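You operate a simulated robot arm through the tools that you are given. There is no shell and no other tool. Be economical: measure what you need, move in short steps, check, and stop when the job is done.

You run a simulated robot arm. Do the job below in one go: nothing can be reset, and whatever is moved stays where it is left.

## Task
Take the half mould with purple tab and leave it on top of the round cover.

It is judged by the outcome, as a careful person would: the job done as asked, and still so three seconds after it is handed in. It fails if anything else is knocked over, pushed out of place, dropped, spilled or broken. Lids that push on must go on centred and level and be pressed home; caps that screw on are set level and turned clockwise until they are tight.

## Robot
A 7-joint arm with a two-finger parallel gripper, fixed in place. Base frame: the origin is at the foot of the arm, x ahead of it, y to its left, z up. Readings come in mm, rad, newtons and seconds.
With the tool pointing down near the work surface it reaches from about 240 to 620 mm from the base axis. Its first joint turns from -1.152 to 1.152 rad. Payload 2.6 kg.
The TCP is the grasp point between the finger pads, 30 mm short of the fingertips. In the tool frame z runs along the fingers and y along their closing line. Largest opening 94 mm; finger width 28, thickness 10; the body of the gripper, 50 by 96 mm, starts 55 mm behind the TCP.
Orientation is told as [roll, pitch, yaw] about the base's x, y, z axes, in that order, counted from this pose: with the fingers straight down and closing along the base's y, the tool's x points along the base's -x, its y along +y and its z along -z.

## Interface
- The arm moves only by the tool jog_arm. Its argument "series" is a list of rows, each a list of 4 numbers: the shift along the tool's x, y, z in units of 200 mm (1.0 is 200 mm), then the turn about the tool's z in units of 60 degrees (1.0 is 60 degrees). In form: [[x, y, z, yaw], ...]. A call has 1 to 8 rows; each row is the pose to reach, as a shift and turn from the pose commanded when the call began, along the tool's axes at that moment. "hand" is the finger opening in mm, from 0 to 94, set as the call begins (left out, the last holds). A call with a number of a shift or a turn outside -1 to 1 is refused whole. A row lasts 0.2 s, in which the tool goes at most 50 mm and 0.15 rad; a call with a longer step from one row to the next is refused whole, and so is a gripper value outside its range. A pose out of reach is approached as far as the arm can. The call stops where the force on the tool passes 40 N (or 10 N more than at its start, if that is more) or the arm is blocked; 0.2 s more then pass. Each finger travels about 72 mm/s and halts on what it meets, pressing with about 23 N; the grip force reading is that of the motor and also rises with nothing between the fingers. The clock runs only during rows and for 0.2 s after the last one: add rows that repeat a pose to give the fingers time. The reply holds the time, the measured pose of the TCP, the force on the tool along the base axes, the opening and the grip force, in the units named above and with some noise.
- Cameras (640 x 400 px; columns grow to the right, rows downward): "scene" is fixed at [13.5, 429.1, 563.4]; the picture's right is [-0.90, -0.44, 0.00], its down [-0.32, 0.66, -0.68] and it looks along [0.30, -0.61, -0.73] (base axes); focal length 285 px, centre (320, 200). "wrist" rides on the gripper at [-37, 0, -58] in the tool frame; the picture's right is [0.00, -1.00, 0.00], its down [0.97, 0.00, -0.24] and it looks along [0.24, 0.00, 0.97] (tool axes); focal length 218 px, centre (320, 200). There is no depth. A picture from a camera that has moved, and an enlarged one, comes with that camera's place and axes in the base frame and with its lens. The place of the scene camera against the robot may be out by one fixed shift of up to 18 mm in any direction.
- get_image(camera): a new picture of that camera. It takes no simulated time.
- close_up(camera, box): a new picture of the part [left, top, right, bottom] of that camera's present view, enlarged. It takes no simulated time.
- finish_job(): hands the job in; it is judged then, once.

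Work in short steps. Places have to be worked out from the pictures, the camera data and where the tool is seen: move nearer, look again, correct. Check each grasp and each placing, and mend what went wrong. You have 90 turns and 36 pictures in all, those below and enlarged ones among them. Open the gripper and draw the arm clear of the work before you hand the job in, unless the task says otherwise; then end with one line.

The tools are called after "Emit:" as a command line: name --pt "numbers of a row" for each row, then --argument value for the rest, lists and objects as JSON in quotes. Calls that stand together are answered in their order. jog_arm: Moves the arm, as the interface text tells. Its arguments: {"type":"object","properties":{"series":{"type":"array"},"hand":{"type":"number"}},"required":["series"]} The other tools are called the same way: get_image (camera) takes a picture; close_up (camera, box) takes an enlarged picture of a part of a camera's view; finish_job () hands the job in.

At the start:

```text
clock: 0.0
position: [383.5, 21.6, 248.3]
ee_rot: [0.001, 0.001, 0.0]
contact_force: [0.5, 0.2, 0.0]
grip_width: 94.0
grasp_force: 0.1
```

scene: 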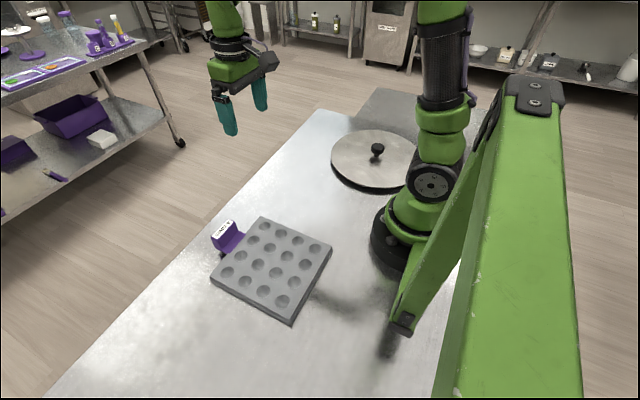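
wrist: 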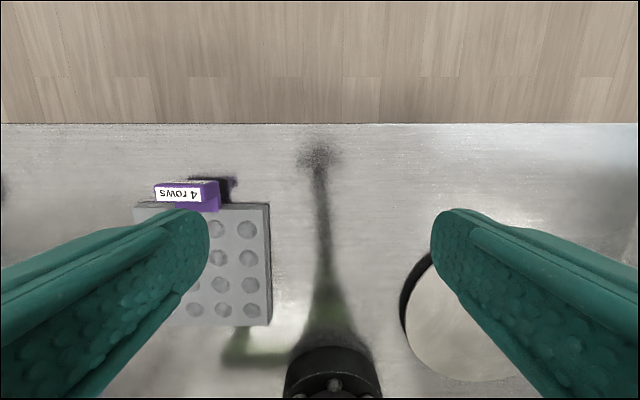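

I'll look closer at the mould and at the cover before planning a grasp.

Emit:
close_up --camera "scene" --box '[190, 200, 350, 330]'

Emit:
close_up --camera "scene" --box '[310, 80, 470, 210]'

Emit:
close_up --camera "wrist" --box '[120, 160, 280, 340]'

```text
3.08 times, centred on (270, 265) of scene
camera zoom: at [13.5, 429.1, 563.4], right [-0.9, -0.44, 0.0], down [-0.32, 0.66, -0.68], along [0.3, -0.61, -0.73], focal length 876 px, centre (474, 0)
```

zoom: 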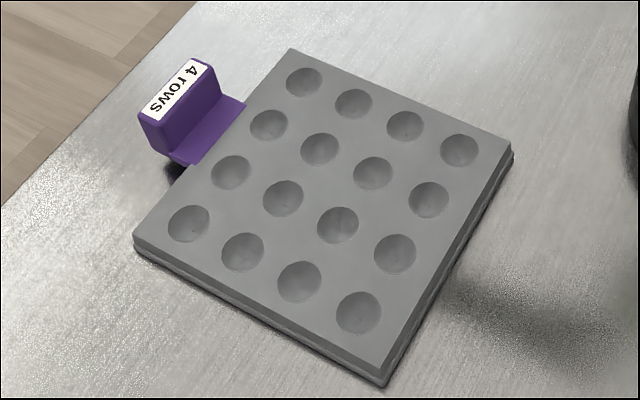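

```text
3.08 times, centred on (390, 145) of scene
camera zoom: at [13.5, 429.1, 563.4], right [-0.9, -0.44, 0.0], down [-0.32, 0.66, -0.68], along [0.3, -0.61, -0.73], focal length 876 px, centre (105, 369)
```

zoom: 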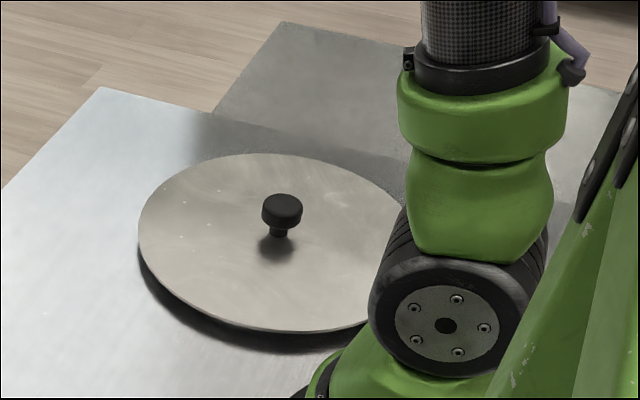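

```text
2.22 times, centred on (200, 250) of wrist
camera zoom: at [420.4, 20.6, 306.1], right [0.0, -1.0, 0.0], down [-0.97, 0.0, 0.24], along [-0.24, 0.0, -0.97], focal length 485 px, centre (587, 89)
```

zoom: 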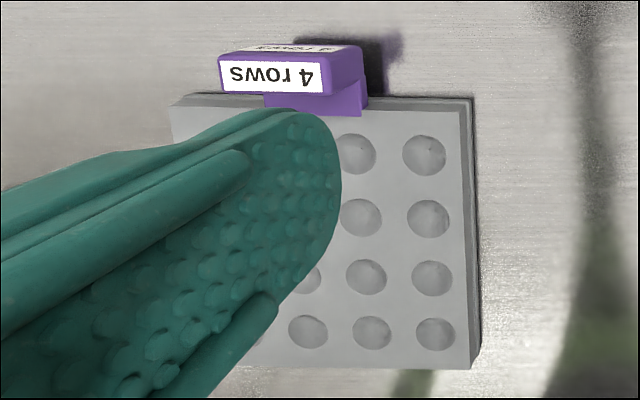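

The mould is a ~195 mm tray with an upright tab at about (350,187). The cover is ~270 mm across with a knob at about (165,-262). I'll move over the tab and look from there.

Emit:
jog_arm --pt "0.04 0.2 0 0" --pt "0.08 0.4 0 0" --pt "0.12 0.6 0 0" --pt "0.16 0.8 0 0" --pt "0.16 0.8 0 0"

Emit:
get_image --camera "wrist"

Emit:
get_image --camera "scene"

```text
clock: 1.2
position: [350.7, 182.9, 248.7]
ee_rot: [0.001, 0.001, 0.0]
contact_force: [0.3, 0.2, -0.1]
grip_width: 94.0
grasp_force: 0.0
```

```text
30 pictures are left
camera wrist: at [388.1, 181.4, 305.7], right [0.0, -1.0, 0.0], down [-0.97, 0.0, 0.24], along [-0.24, 0.0, -0.97], focal length 218 px, centre (320, 200)
```

wrist: 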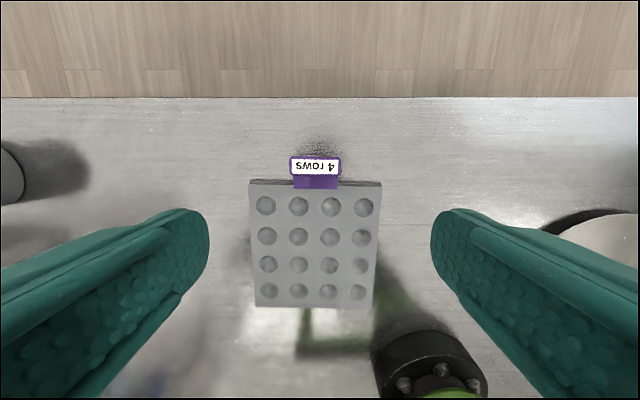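

```text
29 pictures are left
```

scene: 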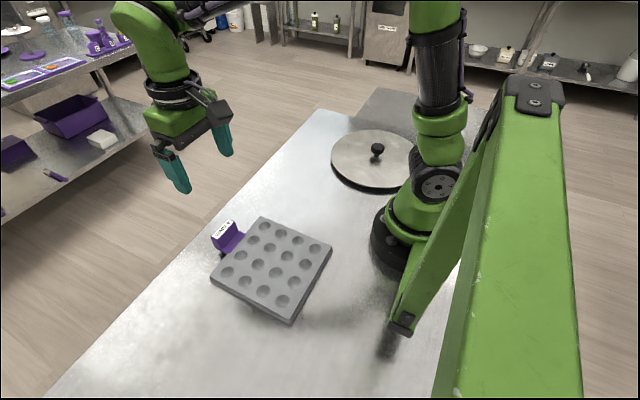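

The wrist camera sits almost over the tab. I'll enlarge that area to measure it.

Emit:
close_up --camera "wrist" --box '[240, 140, 400, 240]'

Emit:
close_up --camera "scene" --box '[200, 205, 280, 265]'

```text
4.00 times, centred on (320, 190) of wrist
camera zoom: at [388.1, 181.4, 305.7], right [0.0, -1.0, 0.0], down [-0.97, 0.0, 0.24], along [-0.24, 0.0, -0.97], focal length 873 px, centre (320, 240)
```

zoom: 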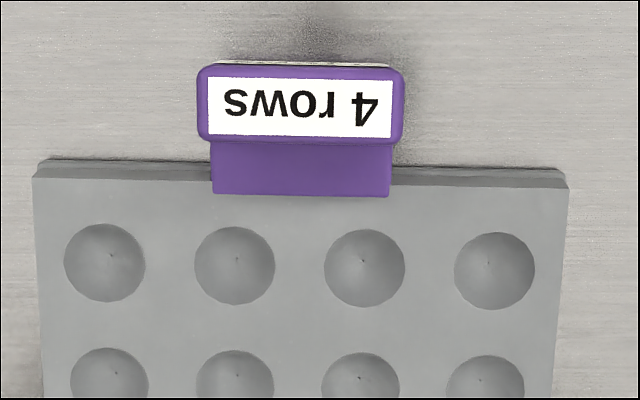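

```text
6.67 times, centred on (240, 235) of scene
camera zoom: at [13.5, 429.1, 563.4], right [-0.9, -0.44, 0.0], down [-0.32, 0.66, -0.68], along [0.3, -0.61, -0.73], focal length 1897 px, centre (853, -33)
```

zoom: 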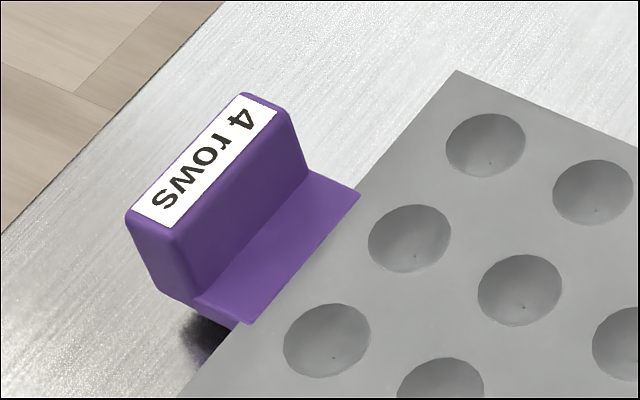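

The tab block is ~56 mm wide (y), ~20 mm thick (x) and ~70 mm high, centred near (366,187). I'll turn the tool about +91° so the fingers close across the thin side, centred over it.

Emit:
jog_arm --pt "-0.077 0.02 0 0.127" --pt "-0.077 0.02 0 0.254" --pt "-0.077 0.02 0 0.381" --pt "-0.077 0.02 0 0.508" --pt "-0.077 0.02 0 0.635" --pt "-0.077 0.02 0 0.76" --hand 46

Emit:
jog_arm --pt "0 0 0 0.127" --pt "0 0 0 0.254" --pt "0 0 0 0.381" --pt "0 0 0 0.508" --pt "0 0 0 0.635" --pt "0 0 0 0.758" --pt "0 0 0 0.758"

Emit:
get_image --camera "wrist"

```text
clock: 2.6
position: [366.9, 185.0, 248.5]
ee_rot: [0.0, 0.0, -0.798]
contact_force: [0.6, -0.5, -0.3]
grip_width: 45.9
grasp_force: 0.1
```

```text
clock: 4.2
position: [365.7, 184.5, 248.9]
ee_rot: [-0.001, 0.001, -1.592]
contact_force: [-1.3, 0.9, 0.6]
grip_width: 46.1
grasp_force: 0.1
```

```text
26 pictures are left
camera wrist: at [365.2, 147.6, 305.9], right [-1.0, 0.02, 0.0], down [0.02, 0.97, 0.24], along [0.01, 0.24, -0.97], focal length 218 px, centre (320, 200)
```

wrist: 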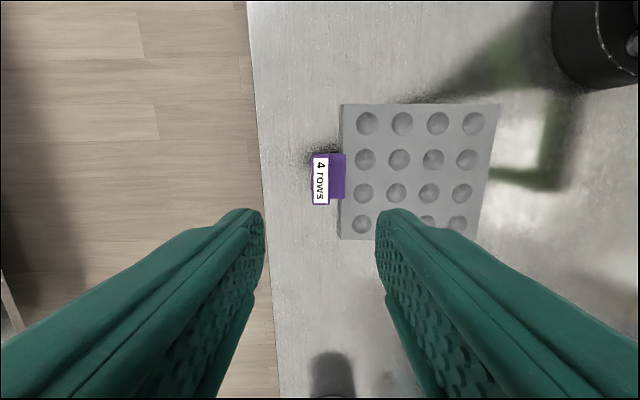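

The tool is centred over the tab, with its label seen at about (367,184). I'll descend to z≈110 and look again.

Emit:
jog_arm --pt "0 0 0.2 0" --pt "0 0 0.4 0" --pt "0 0 0.6 0" --pt "0 0 0.69 0" --pt "0 0 0.69 0"

Emit:
get_image --camera "wrist"

Emit:
close_up --camera "scene" --box '[160, 170, 320, 290]'

```text
clock: 5.4
position: [364.0, 183.9, 109.6]
ee_rot: [0.002, -0.001, -1.589]
contact_force: [0.3, -0.4, -0.7]
grip_width: 46.0
grasp_force: 0.0
```

```text
25 pictures are left
camera wrist: at [364.4, 147.0, 167.2], right [-1.0, 0.02, 0.0], down [0.02, 0.97, 0.24], along [0.0, 0.24, -0.97], focal length 218 px, centre (320, 200)
```

wrist: 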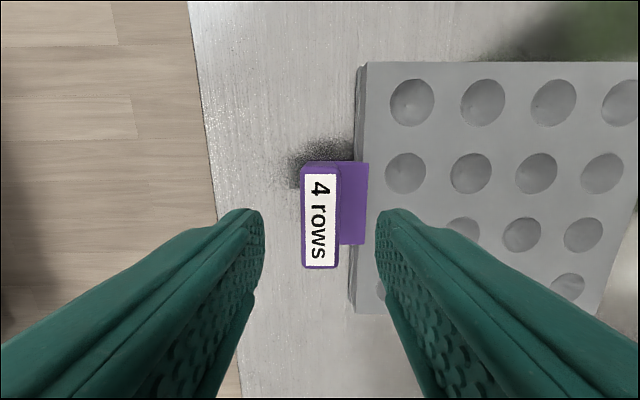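

```text
3.33 times, centred on (240, 230) of scene
camera zoom: at [13.5, 429.1, 563.4], right [-0.9, -0.44, 0.0], down [-0.32, 0.66, -0.68], along [0.3, -0.61, -0.73], focal length 949 px, centre (587, 100)
```

zoom: 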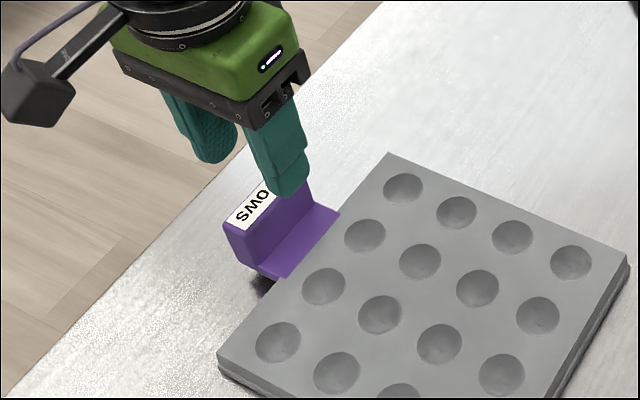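

The tab top is at z≈60 and the tray top at about 20–25. The x/y alignment is good, so I'll lower to TCP z≈60, with tips at 30, and close the fingers.

Emit:
jog_arm --pt "0.007 0 0.1 0" --pt "0.007 0 0.2 0" --pt "0.007 0 0.248 0" --pt "0.007 0 0.248 0"

Emit:
close_up --camera "scene" --box '[180, 190, 290, 270]'

```text
clock: 6.4
position: [366.4, 186.4, 61.4]
ee_rot: [-0.001, 0.001, -1.592]
contact_force: [-0.3, -0.2, -0.6]
grip_width: 45.9
grasp_force: 0.0
```

```text
5.00 times, centred on (235, 230) of scene
camera zoom: at [13.5, 429.1, 563.4], right [-0.9, -0.44, 0.0], down [-0.32, 0.66, -0.68], along [0.3, -0.61, -0.73], focal length 1423 px, centre (745, 50)
```

zoom: 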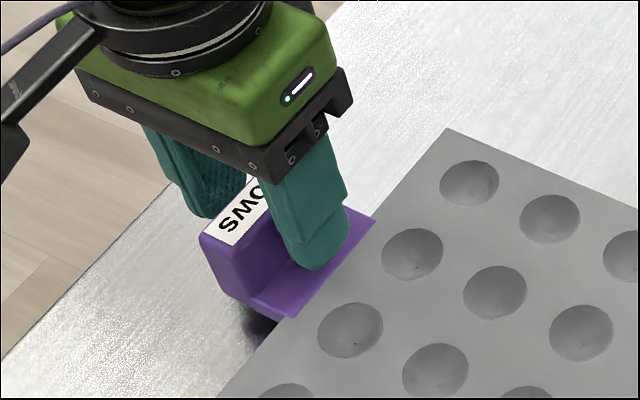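

The fingers straddle the tab and there is no contact yet. I'll close on it.

Emit:
jog_arm --pt "0 0 0 0" --pt "0 0 0 0" --pt "0 0 0 0" --pt "0 0 0 0" --hand 0

Emit:
close_up --camera "scene" --box '[180, 190, 290, 270]'

```text
clock: 7.4
position: [364.8, 187.2, 60.8]
ee_rot: [-0.001, 0.0, -1.589]
contact_force: [-0.3, 0.6, 0.6]
grip_width: 21.8
grasp_force: 23.0
```

```text
5.00 times, centred on (235, 230) of scene
camera zoom: at [13.5, 429.1, 563.4], right [-0.9, -0.44, 0.0], down [-0.32, 0.66, -0.68], along [0.3, -0.61, -0.73], focal length 1423 px, centre (745, 50)
```

zoom: 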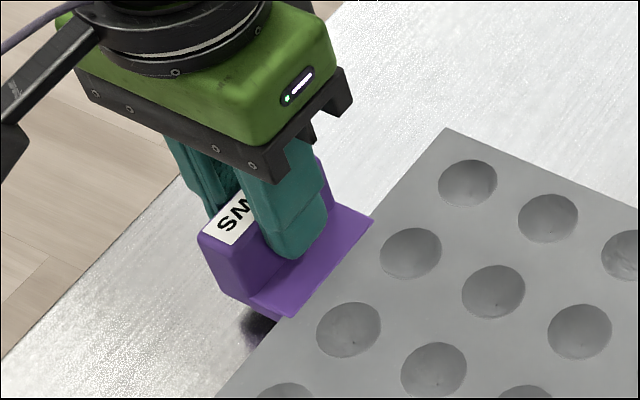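

It is gripped, with 21.8 mm between the pads. I'll lift gently by 30 mm and check the tilt and weight.

Emit:
jog_arm --pt "0 0 -0.03 0" --pt "0 0 -0.06 0" --pt "0 0 -0.1 0" --pt "0 0 -0.15 0" --pt "0 0 -0.15 0" --pt "0 0 -0.15 0"

Emit:
close_up --camera "scene" --box '[180, 170, 360, 330]'

```text
clock: 8.8
position: [366.7, 185.9, 91.7]
ee_rot: [0.001, 0.0, -1.588]
contact_force: [-0.7, -0.9, -0.2]
grip_width: 0.0
grasp_force: 23.0
```

```text
2.50 times, centred on (270, 250) of scene
camera zoom: at [13.5, 429.1, 563.4], right [-0.9, -0.44, 0.0], down [-0.32, 0.66, -0.68], along [0.3, -0.61, -0.73], focal length 712 px, centre (445, 75)
```

zoom: 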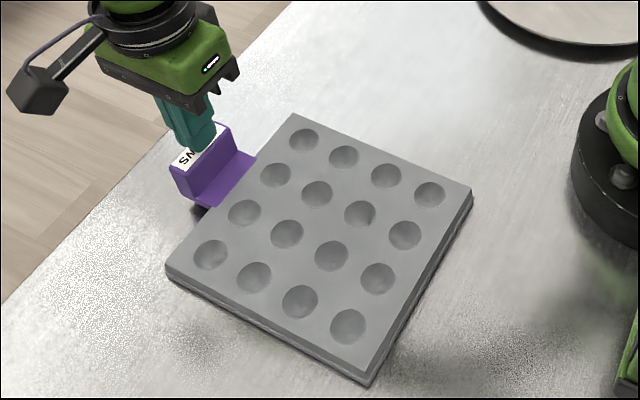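

The grip slipped off, with the fingers now closed above the tab and the mould back down. I'll inspect its edge and the tab more closely before trying again.

Emit:
close_up --camera "scene" --box '[270, 270, 330, 330]'

Emit:
close_up --camera "scene" --box '[200, 210, 250, 270]'

Emit:
get_image --camera "wrist"

```text
6.67 times, centred on (300, 300) of scene
camera zoom: at [13.5, 429.1, 563.4], right [-0.9, -0.44, 0.0], down [-0.32, 0.66, -0.68], along [0.3, -0.61, -0.73], focal length 1897 px, centre (453, -467)
```

zoom: 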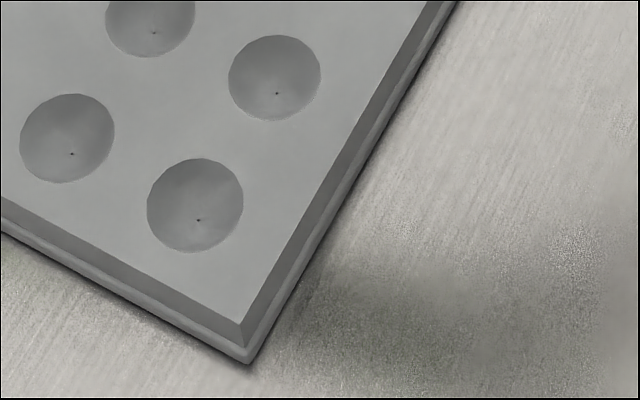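

```text
6.67 times, centred on (225, 240) of scene
camera zoom: at [13.5, 429.1, 563.4], right [-0.9, -0.44, 0.0], down [-0.32, 0.66, -0.68], along [0.3, -0.61, -0.73], focal length 1897 px, centre (953, -67)
```

zoom: 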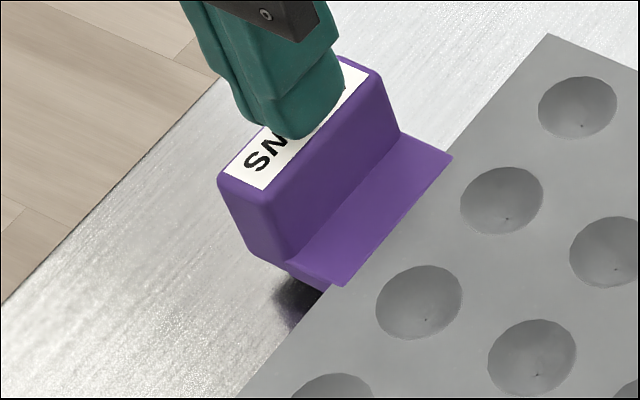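

```text
18 pictures are left
camera wrist: at [366.0, 148.9, 148.7], right [-1.0, 0.02, 0.0], down [0.02, 0.97, 0.24], along [0.0, 0.24, -0.97], focal length 218 px, centre (320, 200)
```

wrist: 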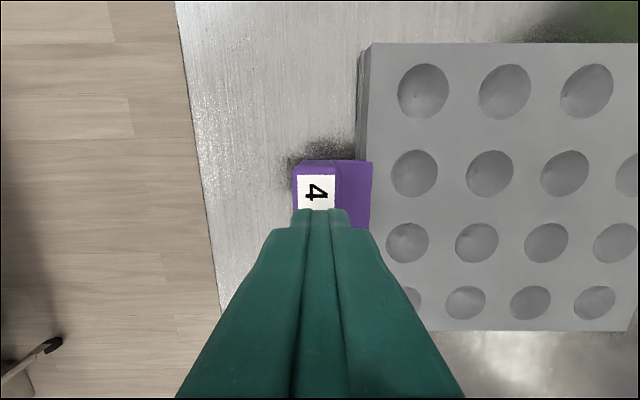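

The mould is one flanged slab with a tab block on a ledge. I'll regrip lower, with tips just above the ledge, and lift in very small steps while reading the load.

Emit:
jog_arm --pt "0 0 0 0" --pt "0 0 0 0" --hand 40

Emit:
jog_arm --pt "0 0 0.1 0" --pt "0 0 0.15 0" --pt "0 0 0.17 0" --pt "0 0 0.185 0" --pt "0 0 0.195 0" --pt "0 0 0.205 0"

```text
clock: 9.4
position: [366.3, 186.8, 91.3]
ee_rot: [-0.001, -0.001, -1.589]
contact_force: [0.5, -0.2, 1.1]
grip_width: 40.0
grasp_force: 0.0
```

```text
clock: 10.8
position: [367.4, 185.6, 53.2]
ee_rot: [0.006, 0.001, -1.591]
contact_force: [-4.2, -8.6, 34.6]
grip_width: 42.3
grasp_force: 1.7
```

The tips touched the ledge at TCP z≈53. I'll back up 2.5 mm, then close.

Emit:
jog_arm --pt "0 0 -0.015 0" --pt "0 0 -0.015 0"

Emit:
jog_arm --pt "0 0 0 0" --pt "0 0 0 0" --pt "0 0 0 0" --hand 0

Emit:
jog_arm --pt "0 0 -0.005 0" --pt "0 0 -0.01 0" --pt "0 0 -0.015 0" --pt "0 0 -0.02 0" --pt "0 0 -0.02 0"

```text
clock: 11.4
position: [367.7, 185.4, 51.8]
ee_rot: [0.001, -0.001, -1.588]
contact_force: [1.9, -1.7, 4.3]
grip_width: 38.8
grasp_force: 0.1
```

```text
clock: 12.2
position: [367.2, 186.9, 52.3]
ee_rot: [-0.001, 0.0, -1.588]
contact_force: [-0.6, -0.1, 0.4]
grip_width: 26.1
grasp_force: 23.3
```

```text
clock: 13.4
position: [365.9, 187.1, 57.9]
ee_rot: [0.0, 0.002, -1.59]
contact_force: [-0.6, 0.7, -2.0]
grip_width: 26.4
grasp_force: 22.9
```

The load is only about 2 N, with 26 mm between the pads because the block is thicker low down. I'll lift a bit more and look.

Emit:
jog_arm --pt "0 0 -0.01 0" --pt "0 0 -0.02 0" --pt "0 0 -0.03 0" --pt "0 0 -0.04 0" --pt "0 0 -0.05 0" --pt "0 0 -0.05 0"

Emit:
close_up --camera "scene" --box '[180, 170, 360, 330]'

```text
clock: 14.8
position: [366.0, 185.7, 68.4]
ee_rot: [0.001, 0.0, -1.587]
contact_force: [-0.1, -0.3, -1.5]
grip_width: 26.4
grasp_force: 22.4
```

```text
2.50 times, centred on (270, 250) of scene
camera zoom: at [13.5, 429.1, 563.4], right [-0.9, -0.44, 0.0], down [-0.32, 0.66, -0.68], along [0.3, -0.61, -0.73], focal length 712 px, centre (445, 75)
```

zoom: 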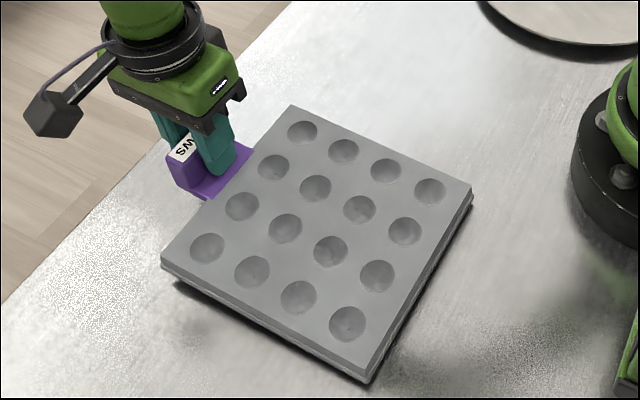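

The tab side is up with the far edge still on the table, and the grip is holding. I'll keep raising slowly and watch the load and opening.

Emit:
jog_arm --pt "0 0 -0.015 0" --pt "0 0 -0.03 0" --pt "0 0 -0.045 0" --pt "0 0 -0.06 0" --pt "0 0 -0.075 0" --pt "0 0 -0.075 0"

Emit:
jog_arm --pt "0 0 -0.015 0" --pt "0 0 -0.03 0" --pt "0 0 -0.045 0" --pt "0 0 -0.06 0" --pt "0 0 -0.075 0" --pt "0 0 -0.075 0"

Emit:
get_image --camera "scene"

```text
clock: 16.2
position: [365.6, 186.5, 81.7]
ee_rot: [-0.001, -0.001, -1.588]
contact_force: [0.3, -0.4, -1.9]
grip_width: 26.1
grasp_force: 23.3
```

```text
clock: 17.6
position: [367.1, 186.1, 97.7]
ee_rot: [0.001, 0.0, -1.59]
contact_force: [0.0, -0.4, -1.8]
grip_width: 26.1
grasp_force: 22.4
```

```text
16 pictures are left
```

scene: 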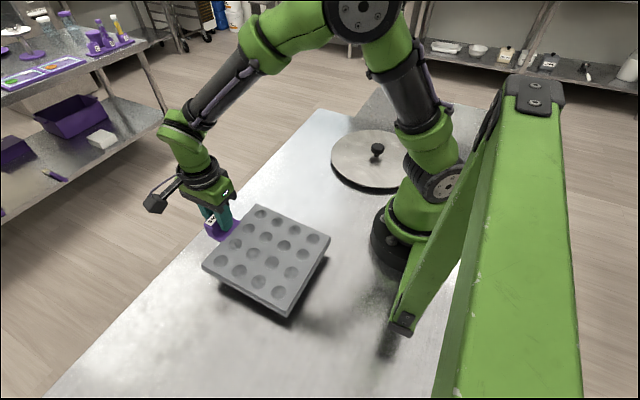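

The mould is fully off the table, weighs about 2 N and droops only slightly. I'll raise it to z≈220, then swing it round so the wrist camera can see the cover.

Emit:
jog_arm --pt "0 0 -0.1 0" --pt "0 0 -0.22 0" --pt "0 0 -0.35 0" --pt "0 0 -0.48 0" --pt "0 0 -0.6 0" --pt "0 0 -0.6 0"

Emit:
jog_arm --pt "0 0 0 -0.1" --pt "-0.1 0 0 -0.22" --pt "-0.2 0 0 -0.34" --pt "-0.3 0 0 -0.46" --pt "-0.4 0 0 -0.58" --pt "-0.5 0 0 -0.7" --pt "-0.6 0 0 -0.8" --pt "-0.6 0 0 -0.8"

```text
clock: 19.0
position: [366.1, 187.6, 218.7]
ee_rot: [0.001, 0.0, -1.589]
contact_force: [0.9, 0.4, -2.2]
grip_width: 26.5
grasp_force: 22.6
```

```text
clock: 20.8
position: [365.3, 67.9, 216.0]
ee_rot: [0.0, 0.002, -0.75]
contact_force: [-0.2, -0.2, -2.3]
grip_width: 26.5
grasp_force: 23.1
```

The grip is steady. I'll continue the swing in two more turns toward the survey pose near (330,-50).

Emit:
jog_arm --pt "-0.04 -0.08 0 -0.11" --pt "-0.08 -0.16 0 -0.23" --pt "-0.12 -0.24 0 -0.35" --pt "-0.16 -0.32 0 -0.47" --pt "-0.2 -0.4 0 -0.59" --pt "-0.24 -0.48 0 -0.71" --pt "-0.274 -0.55 0 -0.816" --pt "-0.274 -0.55 0 -0.816"

Emit:
jog_arm --pt "0 0 0 -0.11" --pt "0 0 0 -0.23" --pt "0 0 0 -0.35" --pt "0 0 0 -0.47" --pt "0 0 0 -0.59" --pt "0 0 0 -0.71" --pt "0 0 0 -0.816" --pt "0 0 0 -0.816"

Emit:
get_image --camera "wrist"

```text
clock: 22.6
position: [327.6, -51.6, 217.2]
ee_rot: [-0.002, 0.0, 0.104]
contact_force: [0.3, -0.2, -2.0]
grip_width: 26.4
grasp_force: 23.5
```

```text
clock: 24.4
position: [329.2, -51.5, 217.1]
ee_rot: [0.0, -0.001, 0.959]
contact_force: [0.1, 0.3, -1.8]
grip_width: 26.5
grasp_force: 22.9
```

```text
15 pictures are left
camera wrist: at [350.8, -21.6, 274.2], right [0.82, -0.57, 0.0], down [-0.56, -0.79, 0.24], along [-0.14, -0.2, -0.97], focal length 218 px, centre (320, 200)
```

wrist: 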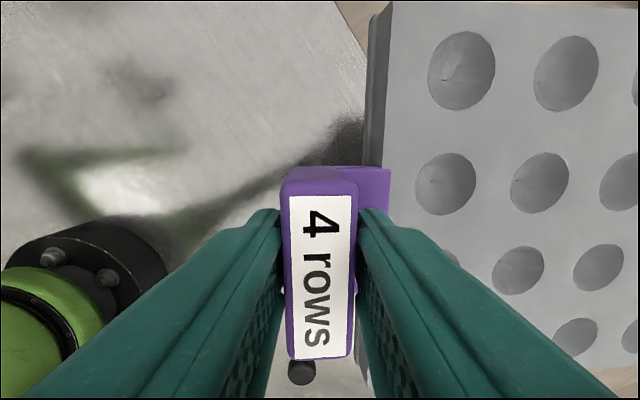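

The knob is only just visible and the fingers hide the cover. I'll move to around (340,-330) so the cover falls on the open left side of the wrist view.

Emit:
jog_arm --pt "0.11 -0.084 0 0" --pt "0.22 -0.168 0 0" --pt "0.33 -0.252 0 0" --pt "0.44 -0.336 0 0" --pt "0.555 -0.422 0 0" --pt "0.555 -0.422 0 0"

Emit:
jog_arm --pt "0.11 -0.084 0 0" --pt "0.22 -0.168 0 0" --pt "0.33 -0.252 0 0" --pt "0.44 -0.336 0 0" --pt "0.555 -0.422 0 0" --pt "0.555 -0.422 0 0"

Emit:
get_image --camera "wrist"

```text
clock: 25.8
position: [333.5, -191.4, 216.9]
ee_rot: [-0.001, -0.001, 0.958]
contact_force: [0.0, -0.1, -2.3]
grip_width: 26.3
grasp_force: 23.0
```

```text
clock: 27.2
position: [340.3, -329.1, 216.0]
ee_rot: [-0.001, 0.0, 0.959]
contact_force: [0.8, -0.1, -1.7]
grip_width: 26.6
grasp_force: 23.2
```

```text
14 pictures are left
camera wrist: at [360.9, -299.6, 273.2], right [0.82, -0.57, 0.0], down [-0.56, -0.79, 0.24], along [-0.14, -0.2, -0.97], focal length 218 px, centre (320, 200)
```

wrist: 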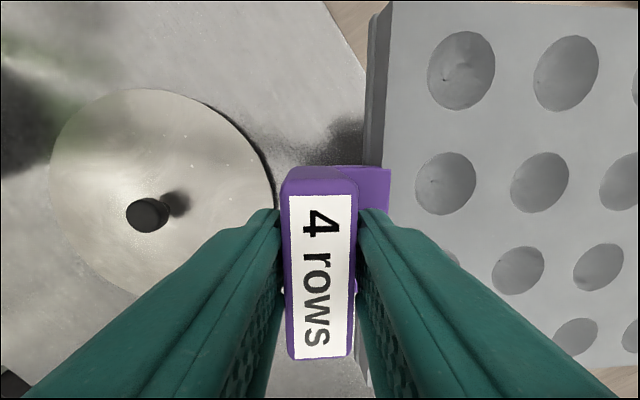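

The cover is now clear: centre/knob at about (161,-256), radius ~137 mm, knob head ~40 mm across. The tray is ~185 mm, so it can lie flat beside the knob with its centre ~120 mm out in +x. I'll move to above that spot with yaw 0.

Emit:
jog_arm --pt "-0.08 0.09 0 0.114" --pt "-0.16 0.18 0 0.229" --pt "-0.242 0.271 0 0.343" --pt "-0.323 0.361 0 0.458" --pt "-0.404 0.452 0 0.572" --pt "-0.485 0.542 0 0.687" --pt "-0.566 0.632 0 0.801" --pt "-0.647 0.7227 0 0.916"

Emit:
get_image --camera "scene"

Emit:
get_image --camera "wrist"

```text
clock: 29.0
position: [295.9, -141.8, 214.2]
ee_rot: [0.001, 0.0, -0.004]
contact_force: [-0.1, 0.6, -1.7]
grip_width: 26.3
grasp_force: 22.6
```

```text
13 pictures are left
```

scene: 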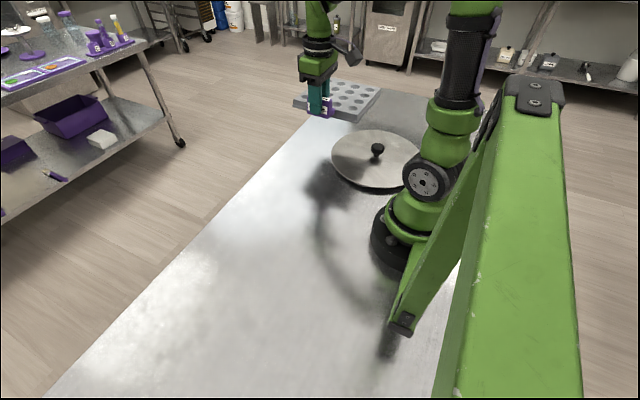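

```text
12 pictures are left
camera wrist: at [333.2, -142.1, 271.9], right [0.0, -1.0, 0.0], down [-0.97, 0.0, 0.24], along [-0.24, 0.0, -0.97], focal length 218 px, centre (320, 200)
```

wrist: 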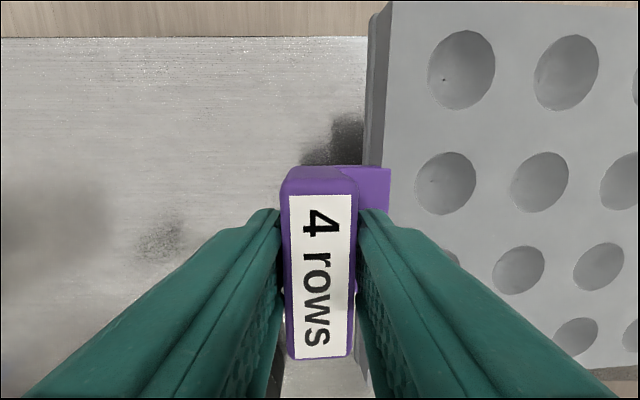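

The scene camera sees tray, knob and cover unobstructed, and the tray is centred on TCP x within ~3 mm. I'll lower to z≈130 and check the clearance to the knob.

Emit:
jog_arm --pt "0.01 0 0.1 0" --pt "0.02 0 0.2 0" --pt "0.03 0 0.3 0" --pt "0.03 0 0.36 0" --pt "0.03 0 0.42 0" --pt "0.03 0 0.42 0"

Emit:
close_up --camera "scene" --box '[290, 80, 450, 200]'

```text
clock: 30.4
position: [290.3, -140.5, 131.7]
ee_rot: [-0.001, -0.001, -0.002]
contact_force: [-0.4, 0.5, -2.3]
grip_width: 26.3
grasp_force: 22.8
```

```text
3.33 times, centred on (370, 140) of scene
camera zoom: at [13.5, 429.1, 563.4], right [-0.9, -0.44, 0.0], down [-0.32, 0.66, -0.68], along [0.3, -0.61, -0.73], focal length 949 px, centre (153, 400)
```

zoom: 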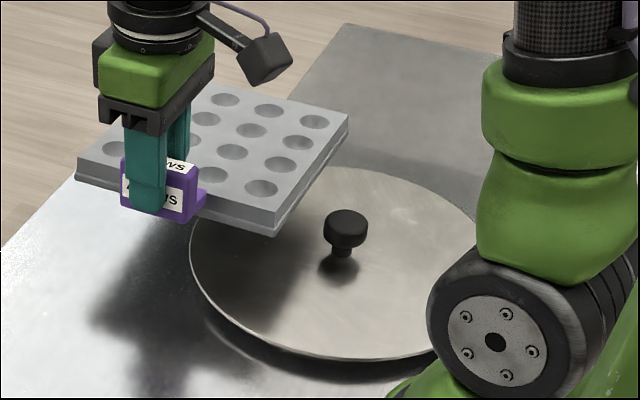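

There is clear spacing between the tray edge and the knob. I'll lower to z≈98 and look again.

Emit:
jog_arm --pt "0 0 0.05 0" --pt "0 0 0.1 0" --pt "0 0 0.14 0" --pt "0 0 0.17 0" --pt "0 0 0.17 0"

Emit:
close_up --camera "scene" --box '[290, 80, 450, 200]'

```text
clock: 31.6
position: [290.4, -141.0, 99.1]
ee_rot: [0.0, 0.001, -0.004]
contact_force: [-0.2, -0.5, -3.0]
grip_width: 26.5
grasp_force: 23.5
```

```text
3.33 times, centred on (370, 140) of scene
camera zoom: at [13.5, 429.1, 563.4], right [-0.9, -0.44, 0.0], down [-0.32, 0.66, -0.68], along [0.3, -0.61, -0.73], focal length 949 px, centre (153, 400)
```

zoom: 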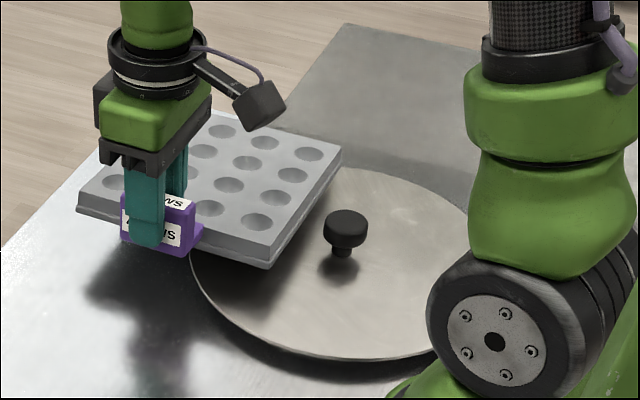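

The tray edge is ~17 mm clear of the knob head. I'll shift 10 mm toward the knob, then lower gently, watching for contact.

Emit:
jog_arm --pt "0.02 0 0 0" --pt "0.05 0 0 0" --pt "0.05 0 0.02 0" --pt "0.05 0 0.04 0" --pt "0.05 0 0.055 0" --pt "0.05 0 0.055 0"

Emit:
close_up --camera "scene" --box '[290, 90, 430, 190]'

```text
clock: 33.0
position: [280.2, -141.6, 88.3]
ee_rot: [0.0, 0.0, -0.002]
contact_force: [0.4, -0.3, -2.3]
grip_width: 26.2
grasp_force: 23.1
```

```text
4.00 times, centred on (360, 140) of scene
camera zoom: at [13.5, 429.1, 563.4], right [-0.9, -0.44, 0.0], down [-0.32, 0.66, -0.68], along [0.3, -0.61, -0.73], focal length 1138 px, centre (160, 440)
```

zoom: 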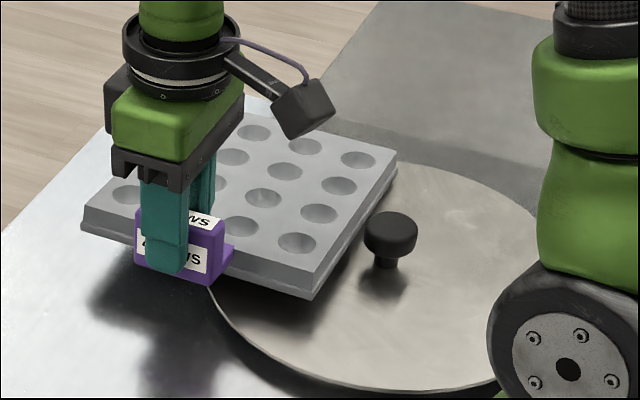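

The gap to the knob is still open and nothing is touching yet. I'll continue down in 2–3 mm steps.

Emit:
jog_arm --pt "0 0 0.012 0" --pt "0 0 0.024 0" --pt "0 0 0.036 0" --pt "0 0 0.048 0" --pt "0 0 0.06 0" --pt "0 0 0.06 0"

Emit:
close_up --camera "scene" --box '[290, 90, 430, 190]'

```text
clock: 34.4
position: [279.6, -141.2, 76.5]
ee_rot: [-0.001, 0.001, -0.001]
contact_force: [0.2, 0.2, -0.7]
grip_width: 26.1
grasp_force: 23.1
```

```text
4.00 times, centred on (360, 140) of scene
camera zoom: at [13.5, 429.1, 563.4], right [-0.9, -0.44, 0.0], down [-0.32, 0.66, -0.68], along [0.3, -0.61, -0.73], focal length 1138 px, centre (160, 440)
```

zoom: 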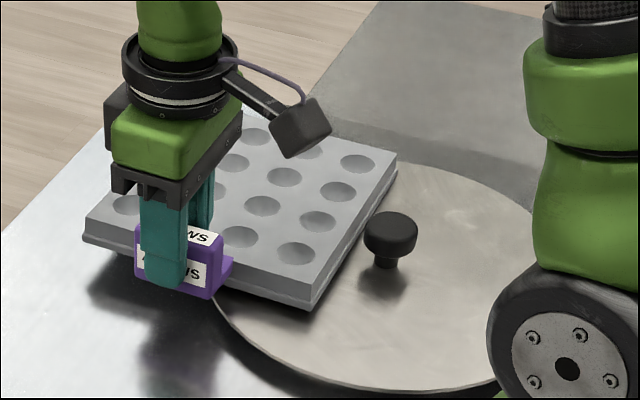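

The load has dropped to ~0.7 N, so the far side is touching the cover. I'll keep lowering to bring the tab side down level.

Emit:
jog_arm --pt "0 0 0.01 0" --pt "0 0 0.02 0" --pt "0 0 0.03 0" --pt "0 0 0.03 0"

Emit:
jog_arm --pt "0 0 0.008 0" --pt "0 0 0.015 0" --pt "0 0 0.015 0"

Emit:
close_up --camera "scene" --box '[290, 90, 430, 190]'

```text
clock: 35.4
position: [279.7, -140.9, 69.5]
ee_rot: [0.0, 0.002, -0.002]
contact_force: [0.6, 0.5, -1.1]
grip_width: 26.3
grasp_force: 23.0
```

```text
clock: 36.2
position: [281.6, -140.9, 67.9]
ee_rot: [0.0, -0.002, -0.003]
contact_force: [-3.5, 6.5, 22.3]
grip_width: 26.6
grasp_force: 22.9
```

```text
4.00 times, centred on (360, 140) of scene
camera zoom: at [13.4, 429.2, 563.4], right [-0.9, -0.44, 0.0], down [-0.32, 0.66, -0.68], along [0.3, -0.61, -0.73], focal length 1138 px, centre (160, 440)
```

zoom: 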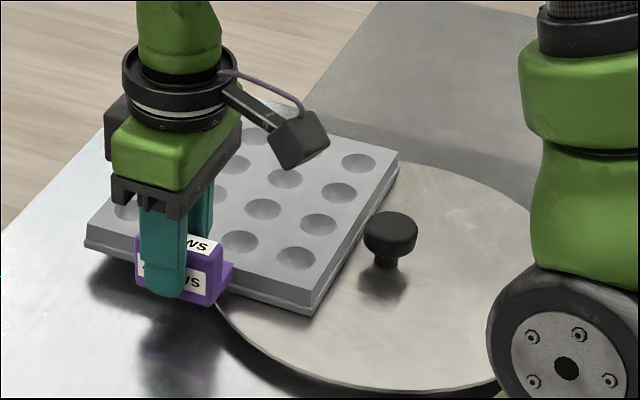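

It is in full contact, with ~22 N at z≈68, and looks level beside the knob. I'll ease up 1.5 mm, then open to 40 mm with the fingers still around the tab to check that it stays.

Emit:
jog_arm --pt "0 0 -0.008 0" --pt "0 0 -0.008 0"

Emit:
jog_arm --pt "0 0 0 0" --pt "0 0 0 0" --pt "0 0 0 0" --pt "0 0 0 0" --hand 40

Emit:
close_up --camera "scene" --box '[290, 90, 430, 190]'

```text
clock: 36.8
position: [280.5, -141.3, 67.8]
ee_rot: [-0.001, 0.0, -0.001]
contact_force: [1.8, 0.3, 1.6]
grip_width: 26.3
grasp_force: 23.0
```

```text
clock: 37.8
position: [279.3, -140.1, 68.6]
ee_rot: [0.0, 0.0, -0.002]
contact_force: [-0.5, -1.0, -0.1]
grip_width: 40.1
grasp_force: 0.0
```

```text
4.00 times, centred on (360, 140) of scene
camera zoom: at [13.5, 429.1, 563.4], right [-0.9, -0.44, 0.0], down [-0.32, 0.66, -0.68], along [0.3, -0.61, -0.73], focal length 1138 px, centre (160, 440)
```

zoom: 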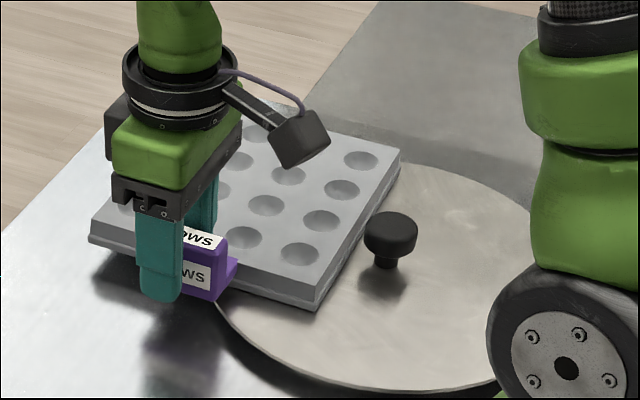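

It is released and the tray stayed put. I'll raise the tool straight up, clear of the tab.

Emit:
jog_arm --pt "0 0 -0.02 0" --pt "0 0 -0.06 0" --pt "0 0 -0.12 0" --pt "0 0 -0.2 0" --pt "0 0 -0.35 0" --pt "0 0 -0.55 0" --pt "0 0 -0.7 0" --pt "0 0 -0.7 0"

Emit:
jog_arm --pt "0 0.2 0 0" --pt "0 0.4 0 0" --pt "0 0.6 0 0" --pt "-0.1 0.8 0 0" --pt "-0.1 0.8 0 0" --pt "-0.1 0.8 0 0"

Emit:
close_up --camera "scene" --box '[290, 90, 430, 190]'

```text
clock: 39.6
position: [281.0, -140.7, 209.2]
ee_rot: [0.0, 0.0, -0.002]
contact_force: [-0.5, -0.3, -1.0]
grip_width: 40.2
grasp_force: 0.2
```

```text
clock: 41.0
position: [299.1, 18.6, 208.4]
ee_rot: [0.0, -0.001, -0.002]
contact_force: [-0.4, 0.8, -0.2]
grip_width: 39.9
grasp_force: 0.0
```

```text
4.00 times, centred on (360, 140) of scene
camera zoom: at [13.5, 429.1, 563.4], right [-0.9, -0.44, 0.0], down [-0.32, 0.66, -0.68], along [0.3, -0.61, -0.73], focal length 1138 px, centre (160, 440)
```

zoom: 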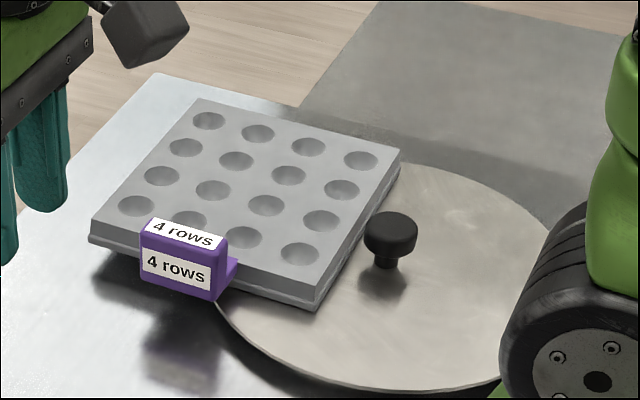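

The mould rests level on the cover beside the knob and the cover has not moved. The gripper is open and the arm is clear, so I'll hand it in.

Emit:
finish_job

```text
The job is handed in.
```

The half mould with the purple tab is on top of the round cover, lying level beside the knob and overhanging the rim on one side; it stayed put after release.
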